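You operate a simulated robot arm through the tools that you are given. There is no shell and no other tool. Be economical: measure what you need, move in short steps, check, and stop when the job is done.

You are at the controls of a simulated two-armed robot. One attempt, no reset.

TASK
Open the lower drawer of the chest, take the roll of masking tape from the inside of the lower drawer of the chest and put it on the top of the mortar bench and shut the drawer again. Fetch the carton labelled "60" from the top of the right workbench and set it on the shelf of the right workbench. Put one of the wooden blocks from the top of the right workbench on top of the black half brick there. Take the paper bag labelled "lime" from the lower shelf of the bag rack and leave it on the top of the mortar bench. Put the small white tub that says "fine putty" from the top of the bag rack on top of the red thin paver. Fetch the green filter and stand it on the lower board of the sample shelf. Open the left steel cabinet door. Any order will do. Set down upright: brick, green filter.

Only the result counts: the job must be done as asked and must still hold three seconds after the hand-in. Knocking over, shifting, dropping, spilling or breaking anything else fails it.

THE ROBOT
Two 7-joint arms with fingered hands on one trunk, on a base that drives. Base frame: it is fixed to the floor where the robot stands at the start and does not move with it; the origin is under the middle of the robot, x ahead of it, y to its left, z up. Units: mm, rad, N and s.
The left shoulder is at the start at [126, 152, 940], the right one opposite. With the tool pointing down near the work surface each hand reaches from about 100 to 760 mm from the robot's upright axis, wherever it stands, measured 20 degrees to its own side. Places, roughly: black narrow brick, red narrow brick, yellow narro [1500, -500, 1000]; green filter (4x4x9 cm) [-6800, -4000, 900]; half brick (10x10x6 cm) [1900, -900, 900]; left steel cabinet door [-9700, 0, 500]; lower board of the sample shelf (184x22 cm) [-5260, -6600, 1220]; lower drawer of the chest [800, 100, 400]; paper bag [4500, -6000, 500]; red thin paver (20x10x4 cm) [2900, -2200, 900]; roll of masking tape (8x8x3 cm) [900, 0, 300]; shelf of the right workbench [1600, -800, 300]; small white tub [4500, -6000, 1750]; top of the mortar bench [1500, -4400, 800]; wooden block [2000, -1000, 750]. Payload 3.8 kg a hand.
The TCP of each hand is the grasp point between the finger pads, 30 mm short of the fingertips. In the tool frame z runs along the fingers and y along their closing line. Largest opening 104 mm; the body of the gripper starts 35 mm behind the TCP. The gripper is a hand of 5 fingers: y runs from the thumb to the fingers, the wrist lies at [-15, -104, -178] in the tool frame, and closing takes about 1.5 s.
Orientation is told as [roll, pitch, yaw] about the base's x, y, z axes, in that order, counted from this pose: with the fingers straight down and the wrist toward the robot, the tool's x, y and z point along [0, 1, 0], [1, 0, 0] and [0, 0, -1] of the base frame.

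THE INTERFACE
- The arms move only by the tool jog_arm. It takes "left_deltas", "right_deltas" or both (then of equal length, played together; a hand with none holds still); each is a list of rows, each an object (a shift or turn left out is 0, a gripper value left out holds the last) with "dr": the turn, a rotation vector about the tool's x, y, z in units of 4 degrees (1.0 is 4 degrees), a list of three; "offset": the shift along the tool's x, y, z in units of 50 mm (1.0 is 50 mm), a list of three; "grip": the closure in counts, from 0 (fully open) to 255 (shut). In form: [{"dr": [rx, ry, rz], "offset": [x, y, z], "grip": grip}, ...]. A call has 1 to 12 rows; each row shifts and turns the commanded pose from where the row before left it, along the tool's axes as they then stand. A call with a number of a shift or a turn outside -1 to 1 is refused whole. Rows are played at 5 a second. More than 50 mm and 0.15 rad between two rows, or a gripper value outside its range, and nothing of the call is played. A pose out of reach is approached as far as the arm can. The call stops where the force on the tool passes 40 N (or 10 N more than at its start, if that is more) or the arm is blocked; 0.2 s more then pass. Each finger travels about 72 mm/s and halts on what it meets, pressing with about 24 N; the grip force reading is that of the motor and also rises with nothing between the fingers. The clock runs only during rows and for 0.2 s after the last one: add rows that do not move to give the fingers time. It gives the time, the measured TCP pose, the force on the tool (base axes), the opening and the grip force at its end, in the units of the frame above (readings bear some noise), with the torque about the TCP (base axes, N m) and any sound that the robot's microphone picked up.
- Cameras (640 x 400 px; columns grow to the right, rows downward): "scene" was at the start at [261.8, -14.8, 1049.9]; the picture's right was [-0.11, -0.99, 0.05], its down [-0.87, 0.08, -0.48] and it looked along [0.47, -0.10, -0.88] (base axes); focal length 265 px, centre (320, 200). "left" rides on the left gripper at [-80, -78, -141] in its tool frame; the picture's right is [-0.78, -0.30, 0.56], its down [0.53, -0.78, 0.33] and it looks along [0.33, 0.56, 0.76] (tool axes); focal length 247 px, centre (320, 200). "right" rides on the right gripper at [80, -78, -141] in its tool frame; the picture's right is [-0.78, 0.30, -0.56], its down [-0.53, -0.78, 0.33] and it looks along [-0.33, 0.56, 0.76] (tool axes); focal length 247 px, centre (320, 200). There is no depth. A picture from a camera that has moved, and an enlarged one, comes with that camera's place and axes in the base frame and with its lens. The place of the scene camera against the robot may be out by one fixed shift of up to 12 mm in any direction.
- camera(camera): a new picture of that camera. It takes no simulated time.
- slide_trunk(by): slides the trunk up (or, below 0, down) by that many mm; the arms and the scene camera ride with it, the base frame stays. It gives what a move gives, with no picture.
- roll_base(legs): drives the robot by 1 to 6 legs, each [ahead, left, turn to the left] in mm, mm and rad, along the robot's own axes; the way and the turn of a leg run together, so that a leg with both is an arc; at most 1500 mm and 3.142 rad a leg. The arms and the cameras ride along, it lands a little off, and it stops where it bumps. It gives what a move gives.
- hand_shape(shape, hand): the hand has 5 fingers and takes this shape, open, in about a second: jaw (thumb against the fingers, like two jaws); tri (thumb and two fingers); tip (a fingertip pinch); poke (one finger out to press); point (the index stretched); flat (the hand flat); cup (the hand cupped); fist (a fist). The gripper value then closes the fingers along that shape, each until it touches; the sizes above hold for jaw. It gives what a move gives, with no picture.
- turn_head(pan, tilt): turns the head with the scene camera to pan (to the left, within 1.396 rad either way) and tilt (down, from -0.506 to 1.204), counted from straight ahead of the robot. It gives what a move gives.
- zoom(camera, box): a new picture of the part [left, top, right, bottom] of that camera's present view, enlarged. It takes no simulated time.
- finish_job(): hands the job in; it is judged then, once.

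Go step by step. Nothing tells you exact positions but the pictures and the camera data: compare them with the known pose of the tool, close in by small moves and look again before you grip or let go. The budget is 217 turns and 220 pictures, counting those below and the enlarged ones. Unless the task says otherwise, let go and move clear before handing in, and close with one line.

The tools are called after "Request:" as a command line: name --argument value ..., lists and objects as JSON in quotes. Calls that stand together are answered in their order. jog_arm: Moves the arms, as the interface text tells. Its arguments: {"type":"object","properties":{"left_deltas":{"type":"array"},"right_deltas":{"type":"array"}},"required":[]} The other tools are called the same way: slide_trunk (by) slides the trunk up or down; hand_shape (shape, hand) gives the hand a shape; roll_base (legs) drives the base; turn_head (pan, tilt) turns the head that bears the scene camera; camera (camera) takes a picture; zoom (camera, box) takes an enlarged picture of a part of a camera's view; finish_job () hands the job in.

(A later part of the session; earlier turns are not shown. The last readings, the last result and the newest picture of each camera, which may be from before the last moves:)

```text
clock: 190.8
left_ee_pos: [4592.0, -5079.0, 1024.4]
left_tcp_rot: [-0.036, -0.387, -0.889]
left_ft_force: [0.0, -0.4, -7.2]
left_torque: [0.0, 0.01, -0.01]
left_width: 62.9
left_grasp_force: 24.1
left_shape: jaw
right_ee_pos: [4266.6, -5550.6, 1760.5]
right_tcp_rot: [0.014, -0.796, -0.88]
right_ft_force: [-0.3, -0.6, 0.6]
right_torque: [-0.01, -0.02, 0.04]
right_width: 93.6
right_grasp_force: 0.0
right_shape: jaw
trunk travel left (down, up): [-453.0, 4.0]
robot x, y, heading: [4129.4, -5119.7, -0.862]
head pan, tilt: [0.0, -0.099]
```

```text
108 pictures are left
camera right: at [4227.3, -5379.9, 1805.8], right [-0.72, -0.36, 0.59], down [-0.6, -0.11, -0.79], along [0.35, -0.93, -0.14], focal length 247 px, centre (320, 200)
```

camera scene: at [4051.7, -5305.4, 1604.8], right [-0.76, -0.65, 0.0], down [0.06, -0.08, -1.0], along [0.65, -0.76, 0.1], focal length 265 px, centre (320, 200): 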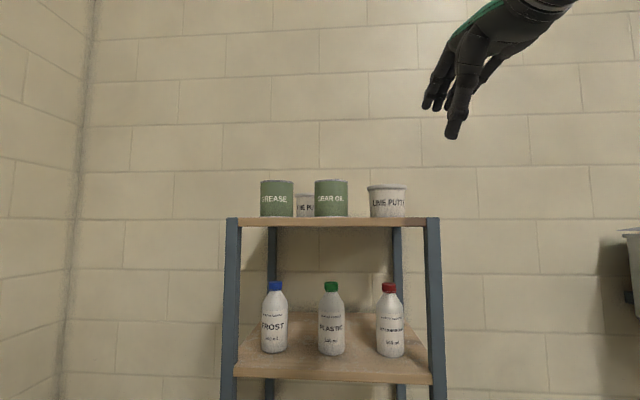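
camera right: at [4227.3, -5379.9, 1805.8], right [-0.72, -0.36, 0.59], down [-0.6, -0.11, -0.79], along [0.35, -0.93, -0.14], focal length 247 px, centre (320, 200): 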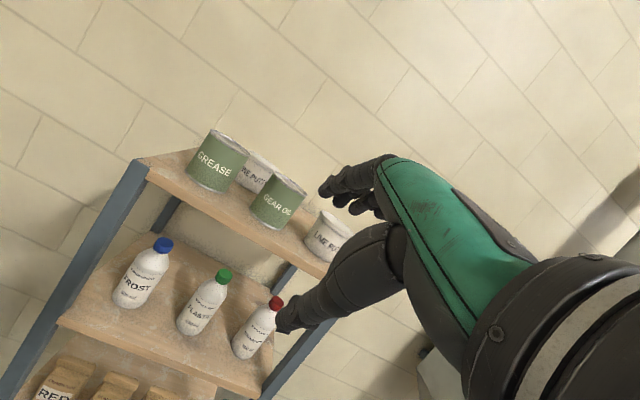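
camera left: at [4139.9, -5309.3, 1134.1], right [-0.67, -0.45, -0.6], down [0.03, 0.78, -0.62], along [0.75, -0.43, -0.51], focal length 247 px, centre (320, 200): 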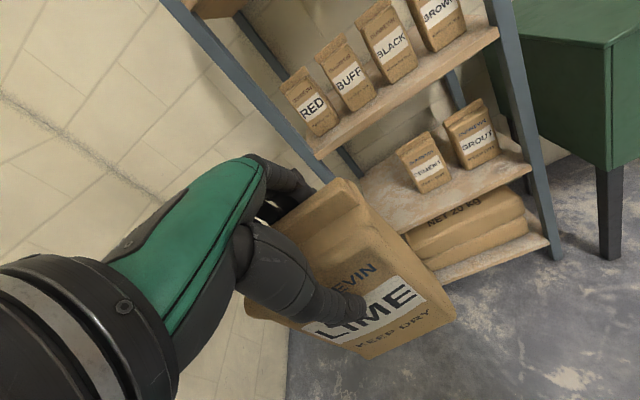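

Request:
zoom --camera "right" --box '[160, 110, 360, 270]'

Request:
zoom --camera "scene" --box '[300, 130, 500, 260]'

```text
2.50 times, centred on (260, 190) of right
camera zoom: at [4227.3, -5379.9, 1805.8], right [-0.72, -0.36, 0.59], down [-0.6, -0.11, -0.79], along [0.35, -0.93, -0.14], focal length 617 px, centre (470, 225)
```

zoom: 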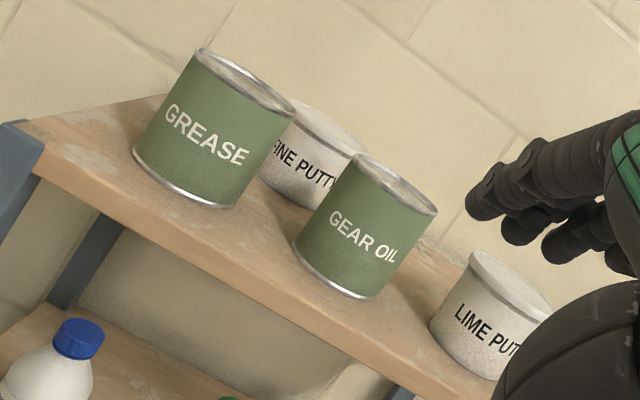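

```text
3.08 times, centred on (400, 195) of scene
camera zoom: at [4184.3, -5192.4, 1604.8], right [-0.76, -0.65, 0.0], down [0.07, -0.07, -1.0], along [0.65, -0.76, 0.1], focal length 815 px, centre (74, 215)
```

zoom: 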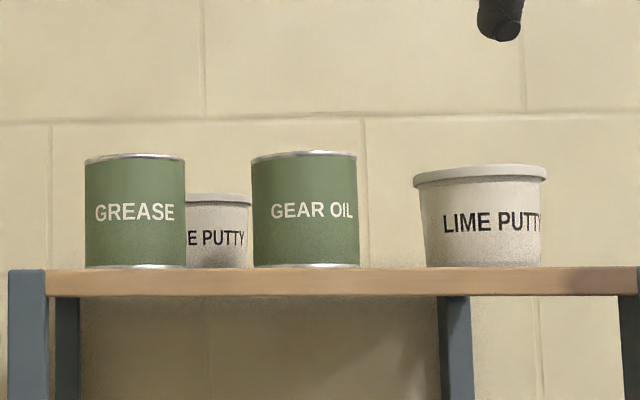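

Aligned view obtained. Shift hand left 32 mm, then drive forward so the hand comes over the rack edge.

Request:
jog_arm --right_deltas '[{"offset": [0.64, 0.1, -0.1]}, {}]'

Request:
roll_base --legs '[[290, 0, 0]]'

Request:
camera --camera "right"

Request:
camera --camera "scene"

```text
clock: 191.4
left_ee_pos: [4594.1, -5077.9, 1022.8]
left_tcp_rot: [-0.041, -0.389, -0.889]
left_ft_force: [0.0, 0.2, -7.6]
left_torque: [0.01, 0.07, -0.01]
left_width: 62.8
left_grasp_force: 23.7
left_shape: jaw
right_ee_pos: [4295.3, -5528.0, 1770.3]
right_tcp_rot: [0.011, -0.795, -0.878]
right_ft_force: [0.2, 0.0, 0.5]
right_torque: [0.03, -0.02, 0.0]
right_width: 93.8
right_grasp_force: 0.2
right_shape: jaw
trunk travel left (down, up): [-453.0, 4.0]
robot x, y, heading: [4123.6, -5120.0, -0.869]
head pan, tilt: [0.0, -0.099]
```

```text
clock: 193.4
left_ee_pos: [4784.0, -5296.5, 1022.1]
left_tcp_rot: [-0.042, -0.389, -0.887]
left_ft_force: [0.0, 0.5, -6.3]
left_torque: [0.0, 0.05, -0.02]
left_width: 62.5
left_grasp_force: 23.6
left_shape: jaw
right_ee_pos: [4484.2, -5744.9, 1771.3]
right_tcp_rot: [0.01, -0.799, -0.875]
right_ft_force: [-0.3, -0.9, 0.0]
right_torque: [-0.03, 0.0, 0.03]
right_width: 93.7
right_grasp_force: 0.1
right_shape: jaw
trunk travel left (down, up): [-453.0, 4.0]
robot x, y, heading: [4315.0, -5338.9, -0.862]
head pan, tilt: [0.0, -0.099]
```

```text
105 pictures are left
camera right: at [4443.6, -5573.9, 1814.6], right [-0.72, -0.36, 0.6], down [-0.6, -0.11, -0.79], along [0.35, -0.93, -0.13], focal length 247 px, centre (320, 200)
```

right: 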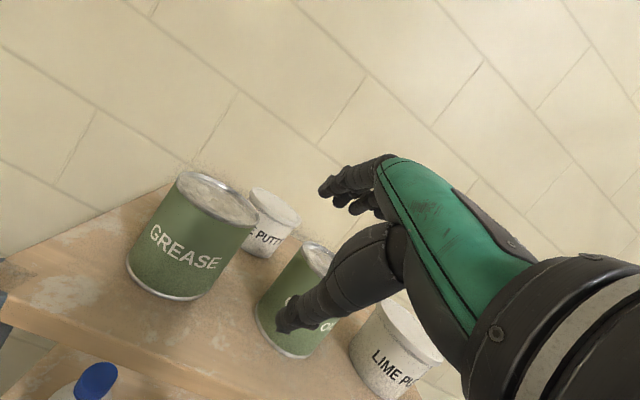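

```text
104 pictures are left
camera scene: at [4375.3, -5407.4, 1605.0], right [-0.76, -0.65, 0.0], down [0.07, -0.08, -0.99], along [0.65, -0.76, 0.1], focal length 265 px, centre (320, 200)
```

scene: 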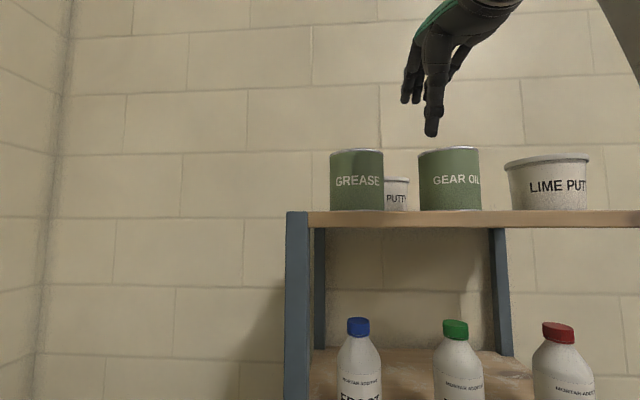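

Tub fixed: lid ≈ 94 mm wide, centre P=7516/l=-334, top z≈1710; gap between cans 60 mm. Drive 30 mm closer and bring the tilted hand forward, thumb through the gap.

Request:
roll_base --legs '[[30, 0, 0]]'

Request:
jog_arm --right_deltas '[{"offset": [-0.03, 0.6, 0.7], "grip": 0}, {"offset": [-0.03, 0.6, 0.7]}, {}]'

Request:
camera --camera "right"

Request:
camera --camera "scene"

```text
clock: 194.3
left_ee_pos: [4800.0, -5313.7, 1023.0]
left_tcp_rot: [-0.04, -0.392, -0.887]
left_ft_force: [-0.2, 1.3, -6.9]
left_torque: [0.01, 0.03, 0.02]
left_width: 62.5
left_grasp_force: 24.3
left_shape: jaw
right_ee_pos: [4496.4, -5760.8, 1773.9]
right_tcp_rot: [0.008, -0.804, -0.874]
right_ft_force: [-1.0, 0.8, -0.1]
right_torque: [-0.02, 0.02, -0.01]
right_width: 93.6
right_grasp_force: 0.0
right_shape: jaw
trunk travel left (down, up): [-453.0, 4.0]
robot x, y, heading: [4331.8, -5363.5, -0.863]
head pan, tilt: [0.0, -0.099]
```

```text
clock: 195.1
left_ee_pos: [4800.9, -5317.1, 1021.7]
left_tcp_rot: [-0.043, -0.387, -0.885]
left_ft_force: [-0.6, -0.1, -6.0]
left_torque: [-0.01, 0.04, 0.0]
left_width: 62.2
left_grasp_force: 24.4
left_shape: jaw
right_ee_pos: [4558.0, -5838.9, 1764.0]
right_tcp_rot: [0.008, -0.802, -0.876]
right_ft_force: [0.3, 0.9, -0.1]
right_torque: [-0.01, 0.02, -0.01]
right_width: 103.6
right_grasp_force: 0.0
right_shape: jaw
trunk travel left (down, up): [-453.0, 4.0]
robot x, y, heading: [4333.7, -5362.9, -0.865]
head pan, tilt: [0.0, -0.099]
```

```text
103 pictures are left
camera right: at [4518.0, -5668.1, 1808.0], right [-0.72, -0.36, 0.6], down [-0.6, -0.11, -0.79], along [0.35, -0.93, -0.13], focal length 247 px, centre (320, 200)
```

right: 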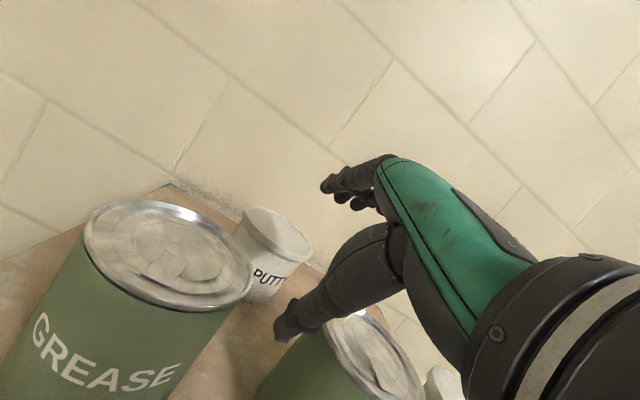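

```text
102 pictures are left
camera scene: at [4394.0, -5429.2, 1604.9], right [-0.76, -0.65, 0.0], down [0.07, -0.08, -0.99], along [0.65, -0.75, 0.1], focal length 265 px, centre (320, 200)
```

scene: 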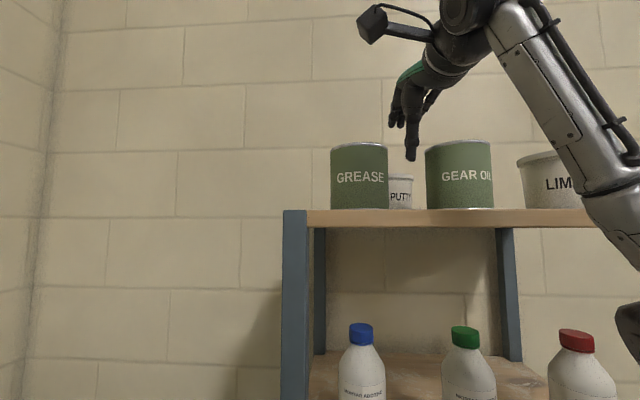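

Prediction matches the picture within a few mm. Drive another 40 mm closer for reach, then lower the thumb in front of the lid.

Request:
roll_base --legs '[[40, 0, 0]]'

Request:
jog_arm --right_deltas '[{"offset": [-0.03, 0.15, 0.61]}, {}]'

Request:
camera --camera "right"

```text
clock: 195.9
left_ee_pos: [4823.6, -5342.7, 1023.2]
left_tcp_rot: [-0.041, -0.393, -0.886]
left_ft_force: [-1.4, 1.0, -5.4]
left_torque: [0.01, 0.06, 0.0]
left_width: 62.6
left_grasp_force: 24.3
left_shape: jaw
right_ee_pos: [4576.4, -5861.2, 1768.0]
right_tcp_rot: [0.008, -0.809, -0.872]
right_ft_force: [-1.0, 0.7, 1.1]
right_torque: [-0.02, -0.02, 0.01]
right_width: 103.8
right_grasp_force: 0.1
right_shape: jaw
trunk travel left (down, up): [-453.0, 4.0]
robot x, y, heading: [4356.6, -5390.3, -0.866]
head pan, tilt: [0.0, -0.099]
```

```text
clock: 196.5
left_ee_pos: [4825.5, -5344.7, 1021.7]
left_tcp_rot: [-0.042, -0.387, -0.885]
left_ft_force: [-0.1, 0.3, -6.8]
left_torque: [-0.01, 0.07, -0.01]
left_width: 62.8
left_grasp_force: 23.9
left_shape: jaw
right_ee_pos: [4600.5, -5888.0, 1749.1]
right_tcp_rot: [0.009, -0.805, -0.872]
right_ft_force: [0.7, -0.1, 0.0]
right_torque: [0.01, -0.04, -0.01]
right_width: 104.0
right_grasp_force: 0.0
right_shape: jaw
trunk travel left (down, up): [-453.0, 4.0]
robot x, y, heading: [4360.8, -5394.5, -0.864]
head pan, tilt: [0.0, -0.099]
```

```text
101 pictures are left
camera right: at [4559.7, -5718.1, 1792.9], right [-0.72, -0.36, 0.59], down [-0.6, -0.11, -0.79], along [0.35, -0.93, -0.13], focal length 247 px, centre (320, 200)
```

right: 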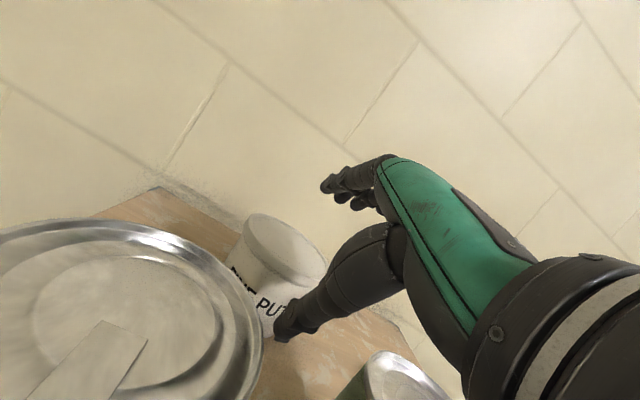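

Request:
zoom --camera "right" --box '[220, 180, 380, 360]'

```text
2.22 times, centred on (300, 270) of right
camera zoom: at [4559.7, -5718.1, 1792.9], right [-0.72, -0.36, 0.59], down [-0.6, -0.11, -0.79], along [0.35, -0.93, -0.13], focal length 549 px, centre (364, 44)
```

zoom: 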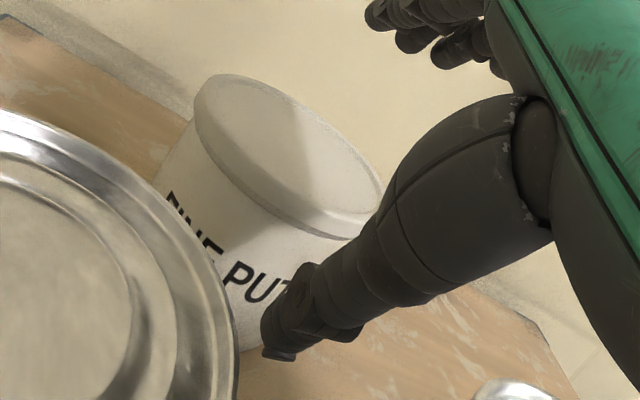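

Thumb is in front of the tub. Rotate the fingers over and down behind it while keeping the thumb in place.

Request:
jog_arm --right_deltas '[{"dr": [0.963, 0, 0], "offset": [0.007, 0.074, 0.073]}, {"dr": [0.963, 0, 0], "offset": [0.007, 0.074, 0.073]}, {"dr": [0.963, 0, 0], "offset": [0.007, 0.074, 0.073]}, {"dr": [0.963, 0, 0], "offset": [0.007, 0.074, 0.073]}, {"dr": [0.963, 0, 0], "offset": [0.007, 0.074, 0.073]}, {"dr": [0.963, 0, 0], "offset": [0.007, 0.08, 0.04]}, {"dr": [0.963, 0, 0], "offset": [0.007, 0.08, 0.04]}, {"dr": [0.963, 0, 0], "offset": [0.007, 0.08, 0.0]}, {"dr": [0.963, 0, 0], "offset": [0.007, 0.08, 0.0]}, {}]'

Request:
camera --camera "right"

Request:
camera --camera "scene"

```text
clock: 198.7
left_ee_pos: [4826.8, -5344.4, 1022.8]
left_tcp_rot: [-0.044, -0.39, -0.886]
left_ft_force: [0.0, -0.4, -7.1]
left_torque: [0.02, -0.01, -0.01]
left_width: 62.4
left_grasp_force: 24.0
left_shape: jaw
right_ee_pos: [4601.7, -5894.2, 1711.0]
right_tcp_rot: [0.006, -0.221, -0.867]
right_ft_force: [1.6, -0.5, 40.0]
right_torque: [-2.57, -1.69, 0.05]
right_width: 103.5
right_grasp_force: 0.0
right_shape: jaw
right hand out of reach, approached as far as the arm can: row 6, 7, 8, 9
trunk travel left (down, up): [-453.0, 4.0]
robot x, y, heading: [4358.8, -5394.8, -0.857]
head pan, tilt: [0.0, -0.099]
```

```text
99 pictures are left
camera right: at [4591.1, -5761.1, 1831.9], right [-0.48, -0.63, 0.6], down [-0.85, 0.18, -0.5], along [0.21, -0.75, -0.62], focal length 247 px, centre (320, 200)
```

right: 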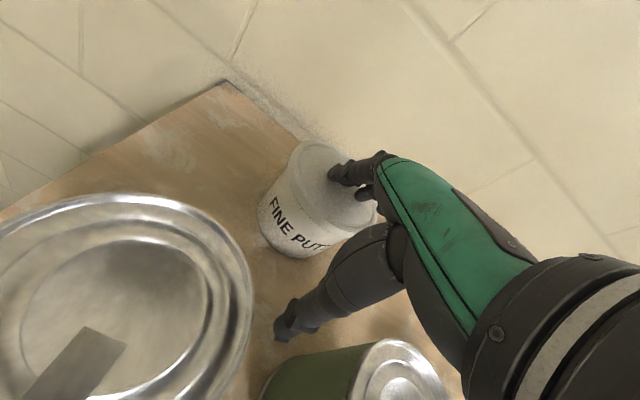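

```text
98 pictures are left
camera scene: at [4419.1, -5455.6, 1605.4], right [-0.76, -0.65, 0.0], down [0.07, -0.08, -0.99], along [0.65, -0.75, 0.1], focal length 265 px, centre (320, 200)
```

scene: 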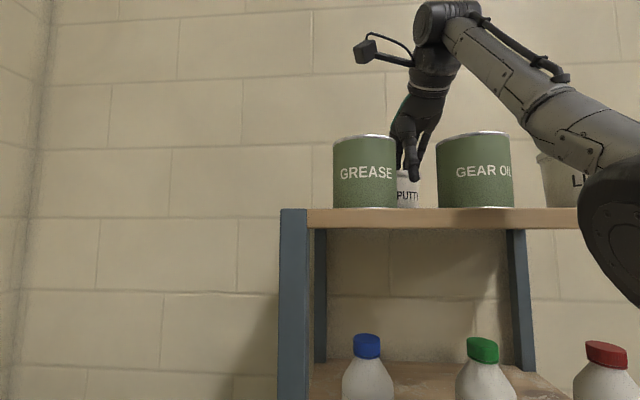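

The fingers came down on the lid because the arm ran out of reach. Lift back and up, then drive 50 mm closer.

Request:
jog_arm --right_deltas '[{"offset": [0, -0.5, -0.6]}, {"offset": [0, -0.4, -0.6]}, {}]'

Request:
camera --camera "right"

```text
clock: 199.5
left_ee_pos: [4827.6, -5347.0, 1022.0]
left_tcp_rot: [-0.043, -0.385, -0.885]
left_ft_force: [-0.9, 0.4, -7.7]
left_torque: [-0.01, 0.03, -0.02]
left_width: 62.5
left_grasp_force: 24.1
left_shape: jaw
right_ee_pos: [4565.2, -5857.5, 1743.5]
right_tcp_rot: [0.005, -0.195, -0.866]
right_ft_force: [0.2, -0.3, -0.5]
right_torque: [0.0, 0.01, 0.03]
right_width: 103.8
right_grasp_force: 0.0
right_shape: jaw
right hand out of reach, approached as far as the arm can: row 2
trunk travel left (down, up): [-453.0, 4.0]
robot x, y, heading: [4359.2, -5388.2, -0.862]
head pan, tilt: [0.0, -0.099]
```

```text
97 pictures are left
camera right: at [4557.1, -5725.7, 1869.8], right [-0.48, -0.64, 0.6], down [-0.86, 0.19, -0.48], along [0.2, -0.74, -0.64], focal length 247 px, centre (320, 200)
```

right: 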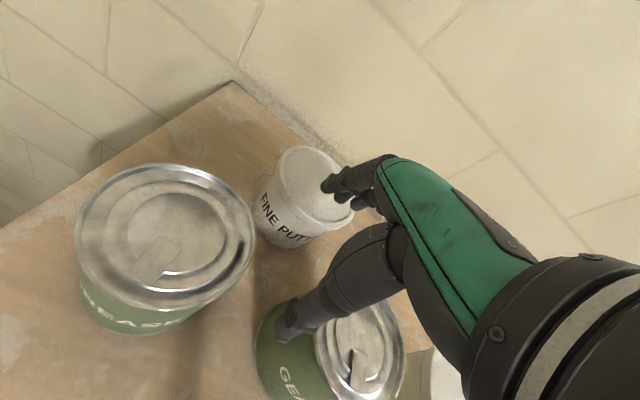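

Need the base slightly closer still; about 40 mm more leaves safe clearance to the rack.

Request:
roll_base --legs '[[42, 0, 0]]'

Request:
camera --camera "right"

Request:
turn_head --pan 0 --tilt 1.1

Request:
camera --camera "scene"

```text
clock: 200.4
left_ee_pos: [4849.9, -5371.6, 1023.4]
left_tcp_rot: [-0.041, -0.391, -0.885]
left_ft_force: [-0.8, 0.7, -7.1]
left_torque: [0.02, 0.0, -0.01]
left_width: 62.6
left_grasp_force: 24.2
left_shape: jaw
right_ee_pos: [4582.9, -5878.3, 1750.4]
right_tcp_rot: [0.008, -0.204, -0.865]
right_ft_force: [-1.6, 0.3, 0.6]
right_torque: [-0.1, -0.06, -0.02]
right_width: 103.6
right_grasp_force: 0.0
right_shape: jaw
trunk travel left (down, up): [-453.0, 4.0]
robot x, y, heading: [4382.5, -5419.5, -0.856]
head pan, tilt: [0.0, -0.099]
```

```text
96 pictures are left
camera right: at [4574.9, -5746.5, 1873.6], right [-0.48, -0.64, 0.6], down [-0.85, 0.18, -0.49], along [0.2, -0.75, -0.63], focal length 247 px, centre (320, 200)
```

right: 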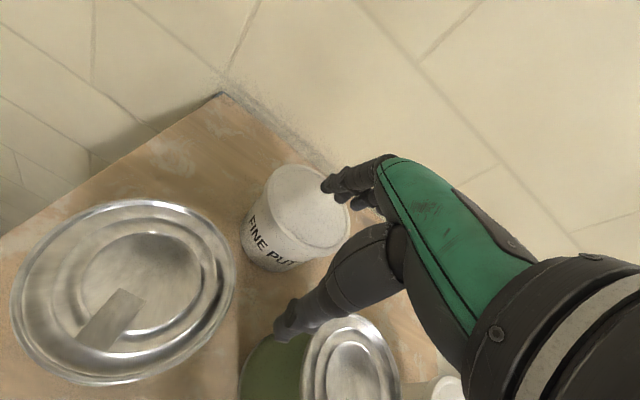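

```text
clock: 201.8
left_ee_pos: [4854.7, -5377.0, 1020.7]
left_tcp_rot: [-0.042, -0.384, -0.882]
left_ft_force: [0.4, -0.5, -7.0]
left_torque: [0.0, 0.07, 0.03]
left_width: 62.6
left_grasp_force: 24.1
left_shape: jaw
right_ee_pos: [4590.9, -5887.9, 1746.7]
right_tcp_rot: [0.008, -0.196, -0.866]
right_ft_force: [0.3, 0.5, 0.6]
right_torque: [0.0, 0.0, -0.01]
right_width: 103.8
right_grasp_force: 0.0
right_shape: jaw
trunk travel left (down, up): [-453.0, 4.0]
robot x, y, heading: [4385.2, -5421.6, -0.86]
head pan, tilt: [0.0, 1.1]
```

```text
95 pictures are left
camera scene: at [4431.8, -5473.0, 1502.2], right [-0.76, -0.65, 0.0], down [-0.58, 0.67, -0.46], along [0.3, -0.35, -0.89], focal length 265 px, centre (320, 200)
```

scene: 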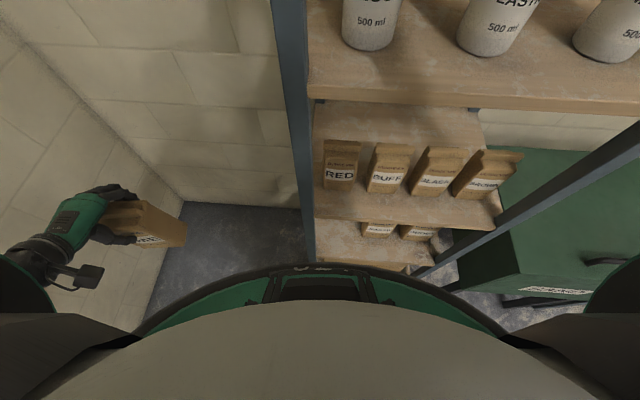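

Lid re-measured at P≈7512, l≈-334, consistent. Move over it with tilt 0.3.

Request:
jog_arm --right_deltas '[{"dr": [-0.75, 0, 0], "offset": [0.04, 0.4, 0.22]}, {"dr": [-0.75, 0, 0], "offset": [0.04, 0.42, 0.3]}, {}]'

Request:
zoom --camera "right" --box '[220, 120, 420, 300]'

```text
clock: 202.6
left_ee_pos: [4852.8, -5376.6, 1021.3]
left_tcp_rot: [-0.041, -0.384, -0.882]
left_ft_force: [-0.2, 0.4, -6.6]
left_torque: [0.02, 0.07, -0.01]
left_width: 62.4
left_grasp_force: 24.2
left_shape: jaw
right_ee_pos: [4625.3, -5917.8, 1730.9]
right_tcp_rot: [0.005, -0.304, -0.866]
right_ft_force: [-0.2, -0.2, -0.7]
right_torque: [0.0, 0.0, 0.02]
right_width: 104.0
right_grasp_force: 0.0
right_shape: jaw
trunk travel left (down, up): [-453.0, 4.0]
robot x, y, heading: [4384.3, -5422.2, -0.855]
head pan, tilt: [0.0, 1.1]
```

```text
2.22 times, centred on (320, 210) of right
camera zoom: at [4609.8, -5777.3, 1843.7], right [-0.52, -0.59, 0.61], down [-0.82, 0.14, -0.55], along [0.24, -0.79, -0.56], focal length 549 px, centre (320, 178)
```

zoom: 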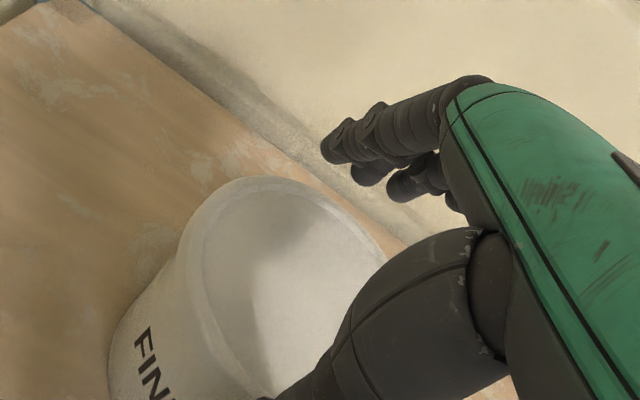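

Centered over the lid. Descend 20 mm in small steps.

Request:
jog_arm --right_deltas '[{"offset": [0, -0.06, 0.19]}, {"offset": [0, -0.06, 0.19]}, {}]'

Request:
zoom --camera "right" --box '[220, 120, 420, 300]'

```text
clock: 203.4
left_ee_pos: [4850.2, -5370.7, 1022.0]
left_tcp_rot: [-0.042, -0.393, -0.884]
left_ft_force: [-0.2, 0.3, -7.3]
left_torque: [0.02, 0.03, -0.01]
left_width: 62.6
left_grasp_force: 24.4
left_shape: jaw
right_ee_pos: [4618.2, -5904.7, 1714.8]
right_tcp_rot: [0.004, -0.313, -0.865]
right_ft_force: [0.5, 0.6, 2.0]
right_torque: [-0.1, -0.07, -0.02]
right_width: 103.8
right_grasp_force: 0.1
right_shape: jaw
trunk travel left (down, up): [-453.0, 4.0]
robot x, y, heading: [4385.3, -5420.3, -0.861]
head pan, tilt: [0.0, 1.1]
```

```text
2.22 times, centred on (320, 210) of right
camera zoom: at [4602.7, -5763.8, 1826.3], right [-0.52, -0.59, 0.62], down [-0.82, 0.14, -0.56], along [0.24, -0.8, -0.55], focal length 549 px, centre (320, 178)
```

zoom: 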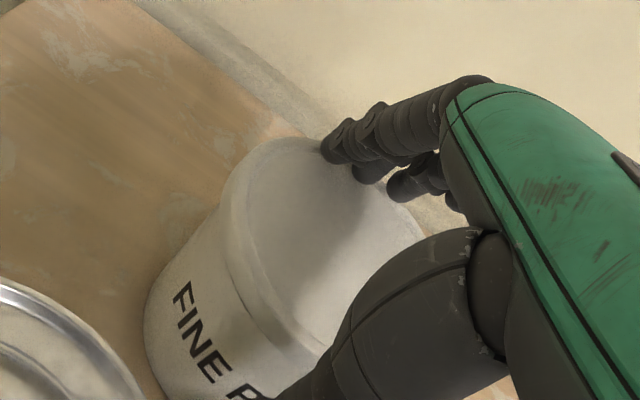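

Fingertips are slightly short of the back rim. Raise 10, forward 16, descend again.

Request:
jog_arm --right_deltas '[{"offset": [0, 0.06, -0.24]}, {"offset": [0, 0.33, 0.1]}, {}]'

Request:
zoom --camera "right" --box '[220, 120, 420, 300]'

```text
clock: 204.2
left_ee_pos: [4853.6, -5375.8, 1022.2]
left_tcp_rot: [-0.042, -0.386, -0.883]
left_ft_force: [-1.0, 0.4, -6.6]
left_torque: [0.01, 0.01, 0.01]
left_width: 62.3
left_grasp_force: 24.1
left_shape: jaw
right_ee_pos: [4635.0, -5930.2, 1723.0]
right_tcp_rot: [0.004, -0.304, -0.864]
right_ft_force: [-0.3, 0.2, 0.3]
right_torque: [0.0, 0.0, 0.01]
right_width: 103.8
right_grasp_force: 0.0
right_shape: jaw
trunk travel left (down, up): [-453.0, 4.0]
robot x, y, heading: [4384.1, -5419.4, -0.86]
head pan, tilt: [0.0, 1.1]
```

```text
2.22 times, centred on (320, 210) of right
camera zoom: at [4618.8, -5789.2, 1835.0], right [-0.52, -0.59, 0.62], down [-0.82, 0.14, -0.55], along [0.24, -0.79, -0.56], focal length 549 px, centre (320, 178)
```

zoom: 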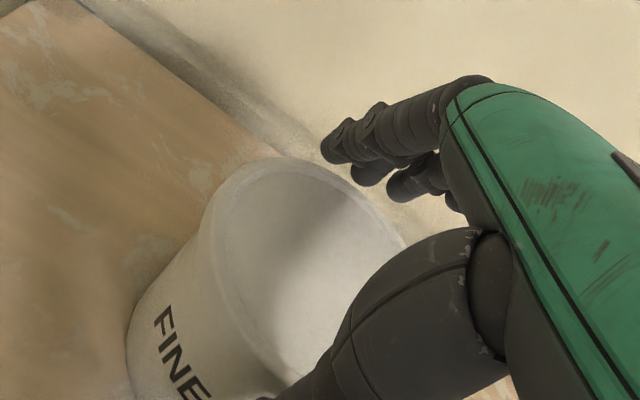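

Request:
zoom --camera "right" --box '[220, 170, 380, 370]'

```text
2.00 times, centred on (300, 270) of right
camera zoom: at [4618.8, -5789.2, 1835.0], right [-0.52, -0.59, 0.62], down [-0.82, 0.14, -0.55], along [0.24, -0.79, -0.56], focal length 494 px, centre (360, 60)
```

zoom: 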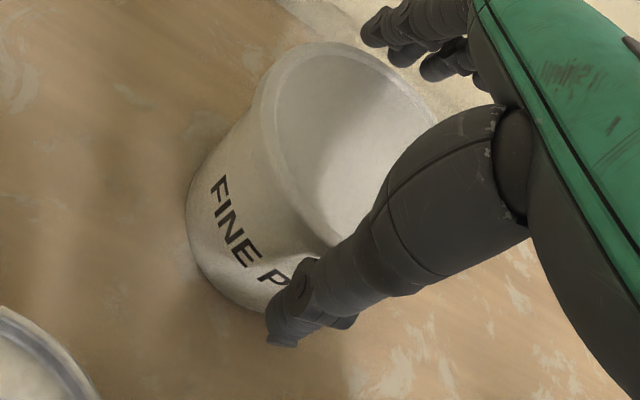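

Centered to ~1 mm in depth; lid 3 mm to the left. Shift and descend.

Request:
jog_arm --right_deltas '[{"offset": [0.06, -0.04, 0.13]}, {"offset": [0, -0.04, 0.13]}, {}]'

Request:
zoom --camera "right" --box '[220, 170, 380, 370]'

```text
clock: 205.0
left_ee_pos: [4850.6, -5373.0, 1022.7]
left_tcp_rot: [-0.044, -0.389, -0.883]
left_ft_force: [0.7, -0.2, -6.0]
left_torque: [0.03, 0.01, -0.02]
left_width: 62.8
left_grasp_force: 23.6
left_shape: jaw
right_ee_pos: [4631.9, -5921.9, 1713.0]
right_tcp_rot: [0.006, -0.31, -0.867]
right_ft_force: [-0.1, -1.8, 6.8]
right_torque: [-0.36, -0.19, -0.06]
right_width: 103.9
right_grasp_force: 0.2
right_shape: jaw
trunk travel left (down, up): [-453.0, 4.0]
robot x, y, heading: [4382.0, -5418.7, -0.861]
head pan, tilt: [0.0, 1.1]
```

```text
2.00 times, centred on (300, 270) of right
camera zoom: at [4615.4, -5780.4, 1824.5], right [-0.52, -0.59, 0.62], down [-0.82, 0.14, -0.56], along [0.24, -0.8, -0.56], focal length 494 px, centre (360, 60)
```

zoom: 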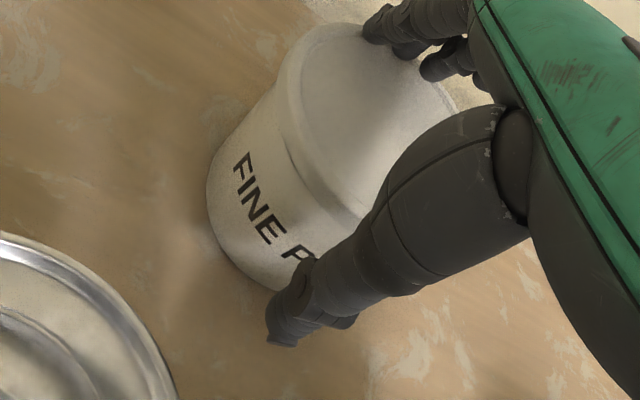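

Fingertip still on the rim (jaw ~11 mm short). Up, forward 19, then descend.

Request:
jog_arm --right_deltas '[{"offset": [0.06, 0.06, -0.2]}, {"offset": [0, 0.36, 0.12]}, {"offset": [0, -0.03, 0.15]}, {"offset": [0, -0.03, 0.15]}, {}]'

Request:
zoom --camera "right" --box '[220, 170, 380, 370]'

```text
clock: 206.2
left_ee_pos: [4850.0, -5368.6, 1022.5]
left_tcp_rot: [-0.044, -0.393, -0.882]
left_ft_force: [0.2, -0.3, -7.4]
left_torque: [0.02, 0.05, 0.0]
left_width: 62.7
left_grasp_force: 24.2
left_shape: jaw
right_ee_pos: [4639.4, -5925.5, 1708.2]
right_tcp_rot: [0.004, -0.321, -0.865]
right_ft_force: [1.9, -3.1, 6.7]
right_torque: [-0.38, -0.23, 0.03]
right_width: 103.9
right_grasp_force: 0.0
right_shape: jaw
right hand out of reach, approached as far as the arm can: row 2
trunk travel left (down, up): [-453.0, 4.0]
robot x, y, heading: [4387.1, -5421.0, -0.861]
head pan, tilt: [0.0, 1.1]
```

```text
2.00 times, centred on (300, 270) of right
camera zoom: at [4622.8, -5783.0, 1818.1], right [-0.52, -0.59, 0.62], down [-0.82, 0.14, -0.56], along [0.25, -0.8, -0.55], focal length 494 px, centre (360, 60)
```

zoom: 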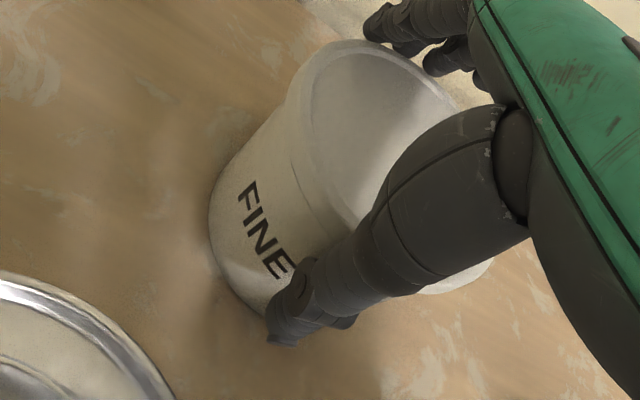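

Request:
jog_arm --right_deltas '[{"offset": [-0.05, 0.06, -0.08]}, {"offset": [0, 0.16, 0.04]}, {"offset": [0, 0, 0.15]}, {"offset": [0, 0, 0.1]}, {}]'

Request:
zoom --camera "right" --box '[220, 170, 380, 370]'

```text
clock: 207.4
left_ee_pos: [4849.0, -5368.3, 1021.8]
left_tcp_rot: [-0.045, -0.394, -0.882]
left_ft_force: [-0.1, -1.2, -7.3]
left_torque: [-0.01, 0.0, 0.04]
left_width: 62.8
left_grasp_force: 24.1
left_shape: jaw
right_ee_pos: [4645.3, -5938.1, 1701.6]
right_tcp_rot: [0.004, -0.321, -0.865]
right_ft_force: [1.5, -0.7, -2.4]
right_torque: [0.02, 0.01, 0.05]
right_width: 103.9
right_grasp_force: 0.1
right_shape: jaw
trunk travel left (down, up): [-453.0, 4.0]
robot x, y, heading: [4386.7, -5423.4, -0.861]
head pan, tilt: [0.0, 1.1]
```

```text
2.00 times, centred on (300, 270) of right
camera zoom: at [4628.9, -5795.6, 1813.2], right [-0.52, -0.59, 0.62], down [-0.82, 0.14, -0.56], along [0.25, -0.8, -0.55], focal length 494 px, centre (360, 60)
```

zoom: 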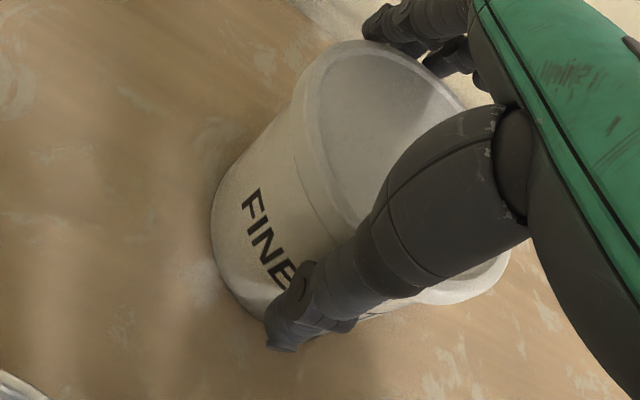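

The fingers slipped behind the rim (no contact force). Close.

Request:
jog_arm --right_deltas '[{"grip": 80}, {}, {}, {}, {"grip": 150}, {}, {}]'

Request:
zoom --camera "right" --box '[220, 170, 380, 370]'

```text
clock: 209.0
left_ee_pos: [4848.7, -5368.6, 1024.2]
left_tcp_rot: [-0.042, -0.393, -0.881]
left_ft_force: [0.1, 0.2, -7.1]
left_torque: [0.01, 0.0, 0.02]
left_width: 62.4
left_grasp_force: 24.2
left_shape: jaw
right_ee_pos: [4646.7, -5938.1, 1703.1]
right_tcp_rot: [0.004, -0.321, -0.864]
right_ft_force: [-0.3, 3.0, 7.3]
right_torque: [-0.09, -0.12, 0.01]
right_width: 98.0
right_grasp_force: 24.5
right_shape: jaw
trunk travel left (down, up): [-453.0, 4.0]
robot x, y, heading: [4383.6, -5419.3, -0.858]
head pan, tilt: [0.0, 1.1]
```

```text
2.00 times, centred on (300, 270) of right
camera zoom: at [4628.8, -5795.3, 1812.8], right [-0.52, -0.59, 0.62], down [-0.82, 0.14, -0.56], along [0.25, -0.8, -0.55], focal length 494 px, centre (360, 60)
```

zoom: 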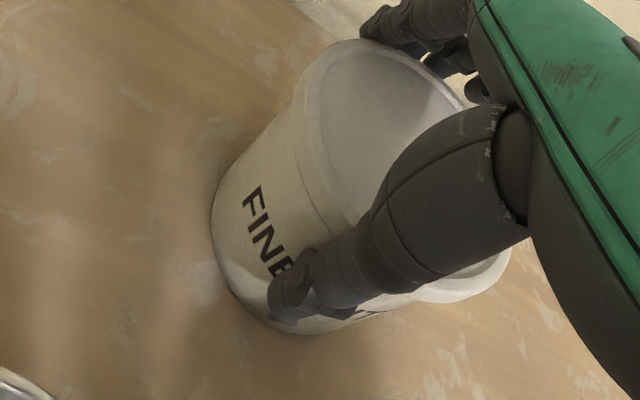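

Gripped at 98 mm. Lift ~20 mm and check.

Request:
jog_arm --right_deltas '[{"grip": 200}, {"offset": [0, 0.07, -0.21]}, {"offset": [0, 0.07, -0.21]}, {}, {}]'

Request:
turn_head --pan -0.15 --tilt 0

Request:
camera --camera "scene"

Request:
camera --camera "right"

```text
clock: 210.2
left_ee_pos: [4854.3, -5377.5, 1019.9]
left_tcp_rot: [-0.042, -0.384, -0.882]
left_ft_force: [-0.2, 0.3, -6.1]
left_torque: [0.0, 0.03, 0.01]
left_width: 62.6
left_grasp_force: 24.2
left_shape: jaw
right_ee_pos: [4651.6, -5953.2, 1704.0]
right_tcp_rot: [0.007, -0.296, -0.868]
right_ft_force: [0.0, 0.6, -1.1]
right_torque: [0.03, -0.06, 0.01]
right_width: 98.1
right_grasp_force: 24.4
right_shape: jaw
right hand out of reach, approached as far as the arm can: row 3
trunk travel left (down, up): [-453.0, 4.0]
robot x, y, heading: [4386.1, -5422.4, -0.861]
head pan, tilt: [0.0, 1.1]
```

```text
clock: 211.6
left_ee_pos: [4853.2, -5378.5, 1021.3]
left_tcp_rot: [-0.041, -0.383, -0.883]
left_ft_force: [0.3, 0.1, -7.4]
left_torque: [0.03, 0.06, -0.01]
left_width: 62.9
left_grasp_force: 23.8
left_shape: jaw
right_ee_pos: [4649.5, -5953.1, 1706.0]
right_tcp_rot: [0.009, -0.302, -0.867]
right_ft_force: [0.1, 0.2, 0.5]
right_torque: [0.11, -0.07, 0.04]
right_width: 98.4
right_grasp_force: 23.9
right_shape: jaw
trunk travel left (down, up): [-453.0, 4.0]
robot x, y, heading: [4382.3, -5421.2, -0.86]
head pan, tilt: [-0.15, 0.0]
```

```text
86 pictures are left
camera scene: at [4440.0, -5503.6, 1595.8], right [-0.85, -0.53, 0.0], down [0.0, 0.0, -1.0], along [0.53, -0.85, 0.0], focal length 265 px, centre (320, 200)
```

scene: 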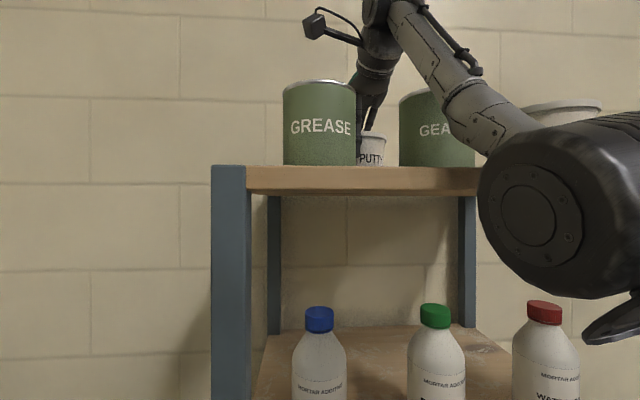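

```text
85 pictures are left
camera right: at [4635.3, -5812.1, 1818.6], right [-0.52, -0.6, 0.61], down [-0.82, 0.15, -0.55], along [0.24, -0.79, -0.56], focal length 247 px, centre (320, 200)
```

right: 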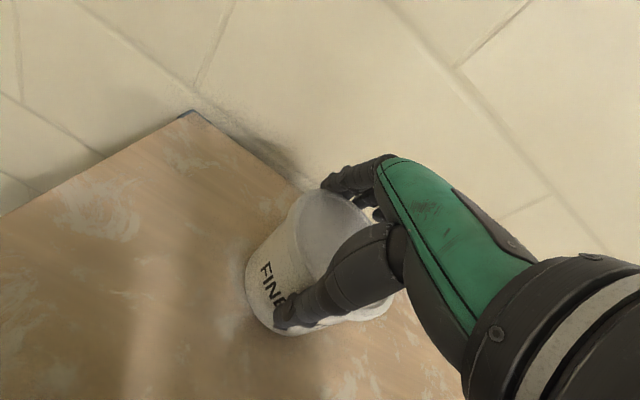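

Lift was reach-limited (it crept backward). Pull 25 mm toward me while lifting.

Request:
jog_arm --right_deltas '[{"offset": [0, -0.3, -0.3]}, {"offset": [0, -0.15, -0.25]}, {}, {}]'

Request:
camera --camera "right"

Request:
zoom --camera "scene" --box '[260, 60, 480, 200]'

```text
clock: 212.6
left_ee_pos: [4854.6, -5379.5, 1020.6]
left_tcp_rot: [-0.042, -0.382, -0.883]
left_ft_force: [-0.1, 0.1, -7.1]
left_torque: [0.03, 0.06, 0.0]
left_width: 62.5
left_grasp_force: 23.6
left_shape: jaw
right_ee_pos: [4633.3, -5931.7, 1724.1]
right_tcp_rot: [0.005, -0.3, -0.869]
right_ft_force: [-0.3, -0.2, -6.6]
right_torque: [0.14, -0.07, -0.03]
right_width: 98.1
right_grasp_force: 25.0
right_shape: jaw
trunk travel left (down, up): [-453.0, 4.0]
robot x, y, heading: [4385.3, -5427.4, -0.858]
head pan, tilt: [-0.15, 0.0]
```

```text
84 pictures are left
camera right: at [4617.4, -5791.0, 1838.1], right [-0.52, -0.6, 0.61], down [-0.82, 0.15, -0.55], along [0.24, -0.79, -0.57], focal length 247 px, centre (320, 200)
```

right: 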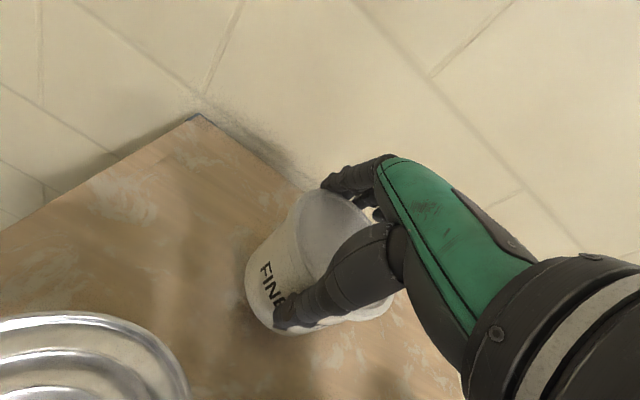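

```text
2.86 times, centred on (370, 130) of scene
camera zoom: at [4440.4, -5504.2, 1595.8], right [-0.85, -0.53, 0.0], down [0.0, 0.0, -1.0], along [0.53, -0.85, 0.0], focal length 756 px, centre (177, 400)
```

zoom: 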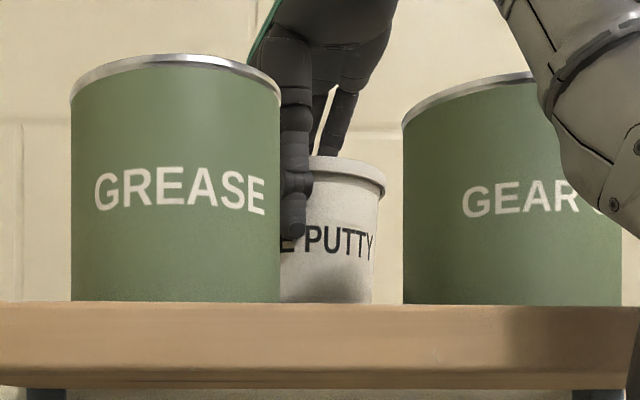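

Tub is lifted 20 mm. Slide the base left so the tub passes behind the grease can toward the open left end.

Request:
roll_base --legs '[[0, 110, 0]]'

Request:
camera --camera "right"

```text
clock: 213.7
left_ee_pos: [4929.5, -5314.1, 1024.1]
left_tcp_rot: [-0.036, -0.383, -0.889]
left_ft_force: [-0.4, -0.6, -7.1]
left_torque: [0.02, 0.0, 0.0]
left_width: 62.8
left_grasp_force: 24.1
left_shape: jaw
right_ee_pos: [4704.2, -5869.9, 1723.5]
right_tcp_rot: [0.014, -0.3, -0.874]
right_ft_force: [-0.4, -1.1, -7.5]
right_torque: [0.14, -0.1, 0.04]
right_width: 98.0
right_grasp_force: 23.6
right_shape: jaw
trunk travel left (down, up): [-453.0, 4.0]
robot x, y, heading: [4468.5, -5352.3, -0.864]
head pan, tilt: [-0.15, 0.0]
```

```text
82 pictures are left
camera right: at [4687.7, -5729.8, 1837.8], right [-0.52, -0.6, 0.61], down [-0.82, 0.15, -0.55], along [0.24, -0.79, -0.57], focal length 247 px, centre (320, 200)
```

right: 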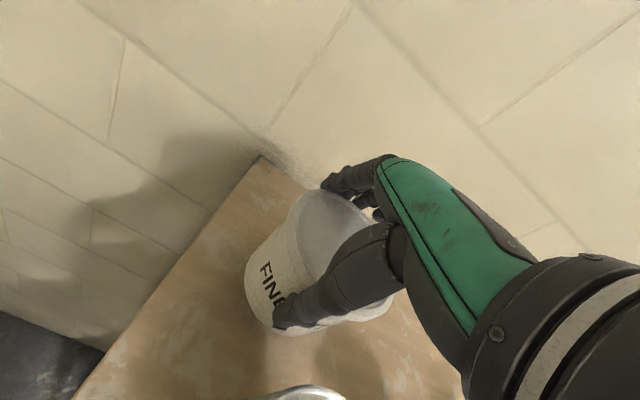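

Request:
roll_base --legs '[[0, 130, 0]]'

Request:
camera --camera "right"

```text
clock: 215.0
left_ee_pos: [5027.9, -5230.2, 1023.6]
left_tcp_rot: [-0.036, -0.382, -0.89]
left_ft_force: [-0.7, -1.4, -6.2]
left_torque: [-0.01, 0.06, -0.01]
left_width: 62.8
left_grasp_force: 23.9
left_shape: jaw
right_ee_pos: [4801.6, -5785.4, 1723.7]
right_tcp_rot: [0.014, -0.3, -0.874]
right_ft_force: [-1.1, -0.7, -7.1]
right_torque: [0.12, -0.07, 0.02]
right_width: 98.4
right_grasp_force: 24.0
right_shape: jaw
trunk travel left (down, up): [-453.0, 4.0]
robot x, y, heading: [4563.4, -5267.9, -0.859]
head pan, tilt: [-0.15, 0.0]
```

```text
81 pictures are left
camera right: at [4785.9, -5645.8, 1837.9], right [-0.52, -0.6, 0.61], down [-0.82, 0.15, -0.55], along [0.24, -0.79, -0.57], focal length 247 px, centre (320, 200)
```

right: 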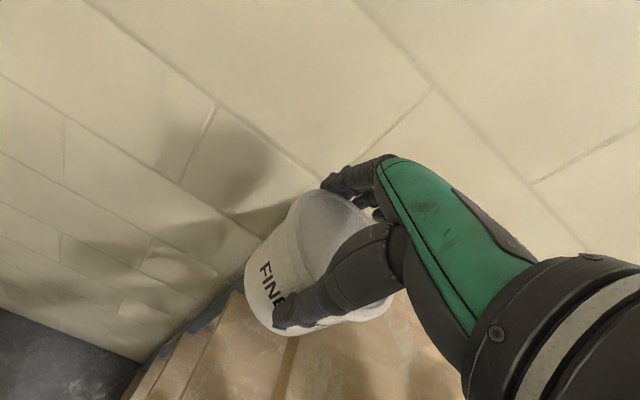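

Clear of the grease can. Back straight out and head for the mortar bench side again.

Request:
roll_base --legs '[[-600, 0, 0], [-900, 0, 0]]'

Request:
jog_arm --left_deltas '[{"offset": [-0.8, 0.3, 0]}, {"offset": [-0.8, 0.3, 0]}, {"offset": [-0.8, 0.3, 0]}, {"offset": [-0.5, 0.3, 0]}, {}, {}]' --right_deltas '[{"offset": [0, -0.28, 0.9]}, {"offset": [0, -0.28, 0.9]}, {"offset": [0, -0.28, 0.9]}, {"offset": [0, -0.6, 0.7]}, {"offset": [0, -0.6, 0.7]}, {"offset": [0, -0.6, 0.7]}]'

Request:
slide_trunk --by -200

```text
clock: 222.7
left_ee_pos: [4066.5, -4098.9, 1021.0]
left_tcp_rot: [-0.044, -0.384, -0.89]
left_ft_force: [-0.4, -0.3, -7.1]
left_torque: [0.02, 0.07, -0.04]
left_width: 62.6
left_grasp_force: 23.8
left_shape: jaw
right_ee_pos: [3841.8, -4650.6, 1723.7]
right_tcp_rot: [0.008, -0.299, -0.875]
right_ft_force: [0.6, 0.6, -6.6]
right_torque: [0.12, -0.07, 0.01]
right_width: 98.2
right_grasp_force: 23.8
right_shape: jaw
trunk travel left (down, up): [-453.0, 4.0]
robot x, y, heading: [3597.7, -4141.5, -0.865]
head pan, tilt: [-0.15, 0.0]
```

```text
clock: 224.1
left_ee_pos: [3987.0, -4231.1, 1048.4]
left_tcp_rot: [-0.044, -0.381, -0.89]
left_ft_force: [0.1, 0.4, -7.2]
left_torque: [0.0, 0.02, -0.05]
left_width: 62.5
left_grasp_force: 24.3
left_shape: jaw
right_ee_pos: [3805.4, -4604.2, 1456.1]
right_tcp_rot: [0.009, -0.298, -0.872]
right_ft_force: [-0.6, 0.8, -6.7]
right_torque: [0.1, -0.08, -0.01]
right_width: 96.9
right_grasp_force: 24.2
right_shape: jaw
trunk travel left (down, up): [-453.0, 4.0]
robot x, y, heading: [3598.2, -4142.2, -0.864]
head pan, tilt: [-0.15, 0.0]
```

```text
clock: 226.3
left_ee_pos: [3984.8, -4226.3, 824.9]
left_tcp_rot: [-0.044, -0.314, -0.891]
left_ft_force: [0.1, 0.0, -7.5]
left_torque: [0.02, 0.07, -0.01]
left_width: 62.7
left_grasp_force: 24.1
left_shape: jaw
right_ee_pos: [3805.8, -4604.6, 1255.4]
right_tcp_rot: [0.01, -0.298, -0.877]
right_ft_force: [-0.9, 0.7, -7.5]
right_torque: [0.16, -0.04, 0.0]
right_width: 96.6
right_grasp_force: 23.9
right_shape: jaw
trunk travel left (down, up): [-253.0, 204.0]
robot x, y, heading: [3595.5, -4139.2, -0.866]
head pan, tilt: [-0.15, 0.0]
```

Now carry both to the mortar bench: staging point in front of its long side.

Request:
roll_base --legs '[[-1210, -442, 0], [0, 0, -1.661]]'

Request:
turn_head --pan 0 --tilt 0.45

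Request:
camera --camera "scene"

```text
clock: 236.7
left_ee_pos: [2352.4, -3908.6, 825.1]
left_tcp_rot: [-0.045, -0.312, -2.549]
left_ft_force: [0.3, 0.0, -6.9]
left_torque: [0.03, -0.02, 0.02]
left_width: 62.5
left_grasp_force: 24.2
left_shape: jaw
right_ee_pos: [1990.9, -3698.3, 1256.9]
right_tcp_rot: [0.009, -0.3, -2.537]
right_ft_force: [-0.3, -0.5, -7.0]
right_torque: [-0.08, -0.12, 0.02]
right_width: 96.4
right_grasp_force: 24.3
right_shape: jaw
trunk travel left (down, up): [-253.0, 204.0]
robot x, y, heading: [2473.0, -3531.8, -2.523]
head pan, tilt: [-0.15, 0.0]
```

```text
clock: 237.6
left_ee_pos: [2353.2, -3909.7, 823.8]
left_tcp_rot: [-0.045, -0.311, -2.547]
left_ft_force: [1.0, 1.2, -7.2]
left_torque: [0.04, 0.03, 0.0]
left_width: 62.3
left_grasp_force: 24.6
left_shape: jaw
right_ee_pos: [1991.6, -3697.7, 1256.3]
right_tcp_rot: [0.011, -0.298, -2.535]
right_ft_force: [-0.9, -0.7, -7.1]
right_torque: [-0.05, -0.08, 0.0]
right_width: 96.5
right_grasp_force: 24.0
right_shape: jaw
trunk travel left (down, up): [-253.0, 204.0]
robot x, y, heading: [2477.1, -3528.9, -2.528]
head pan, tilt: [0.0, 0.45]
```

```text
80 pictures are left
camera scene: at [2365.1, -3617.7, 1338.3], right [-0.58, 0.82, 0.0], down [0.43, 0.31, -0.85], along [-0.69, -0.49, -0.53], focal length 265 px, centre (320, 200)
```

scene: 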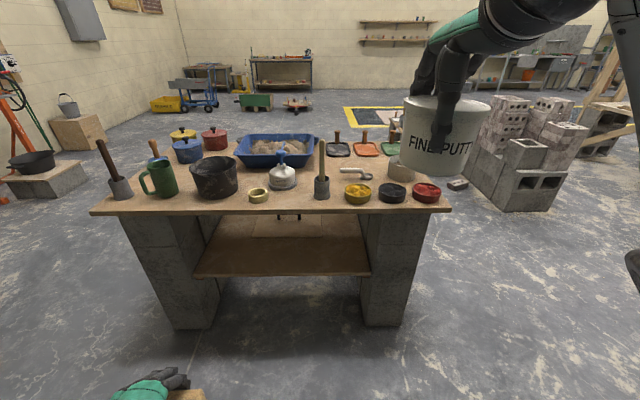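

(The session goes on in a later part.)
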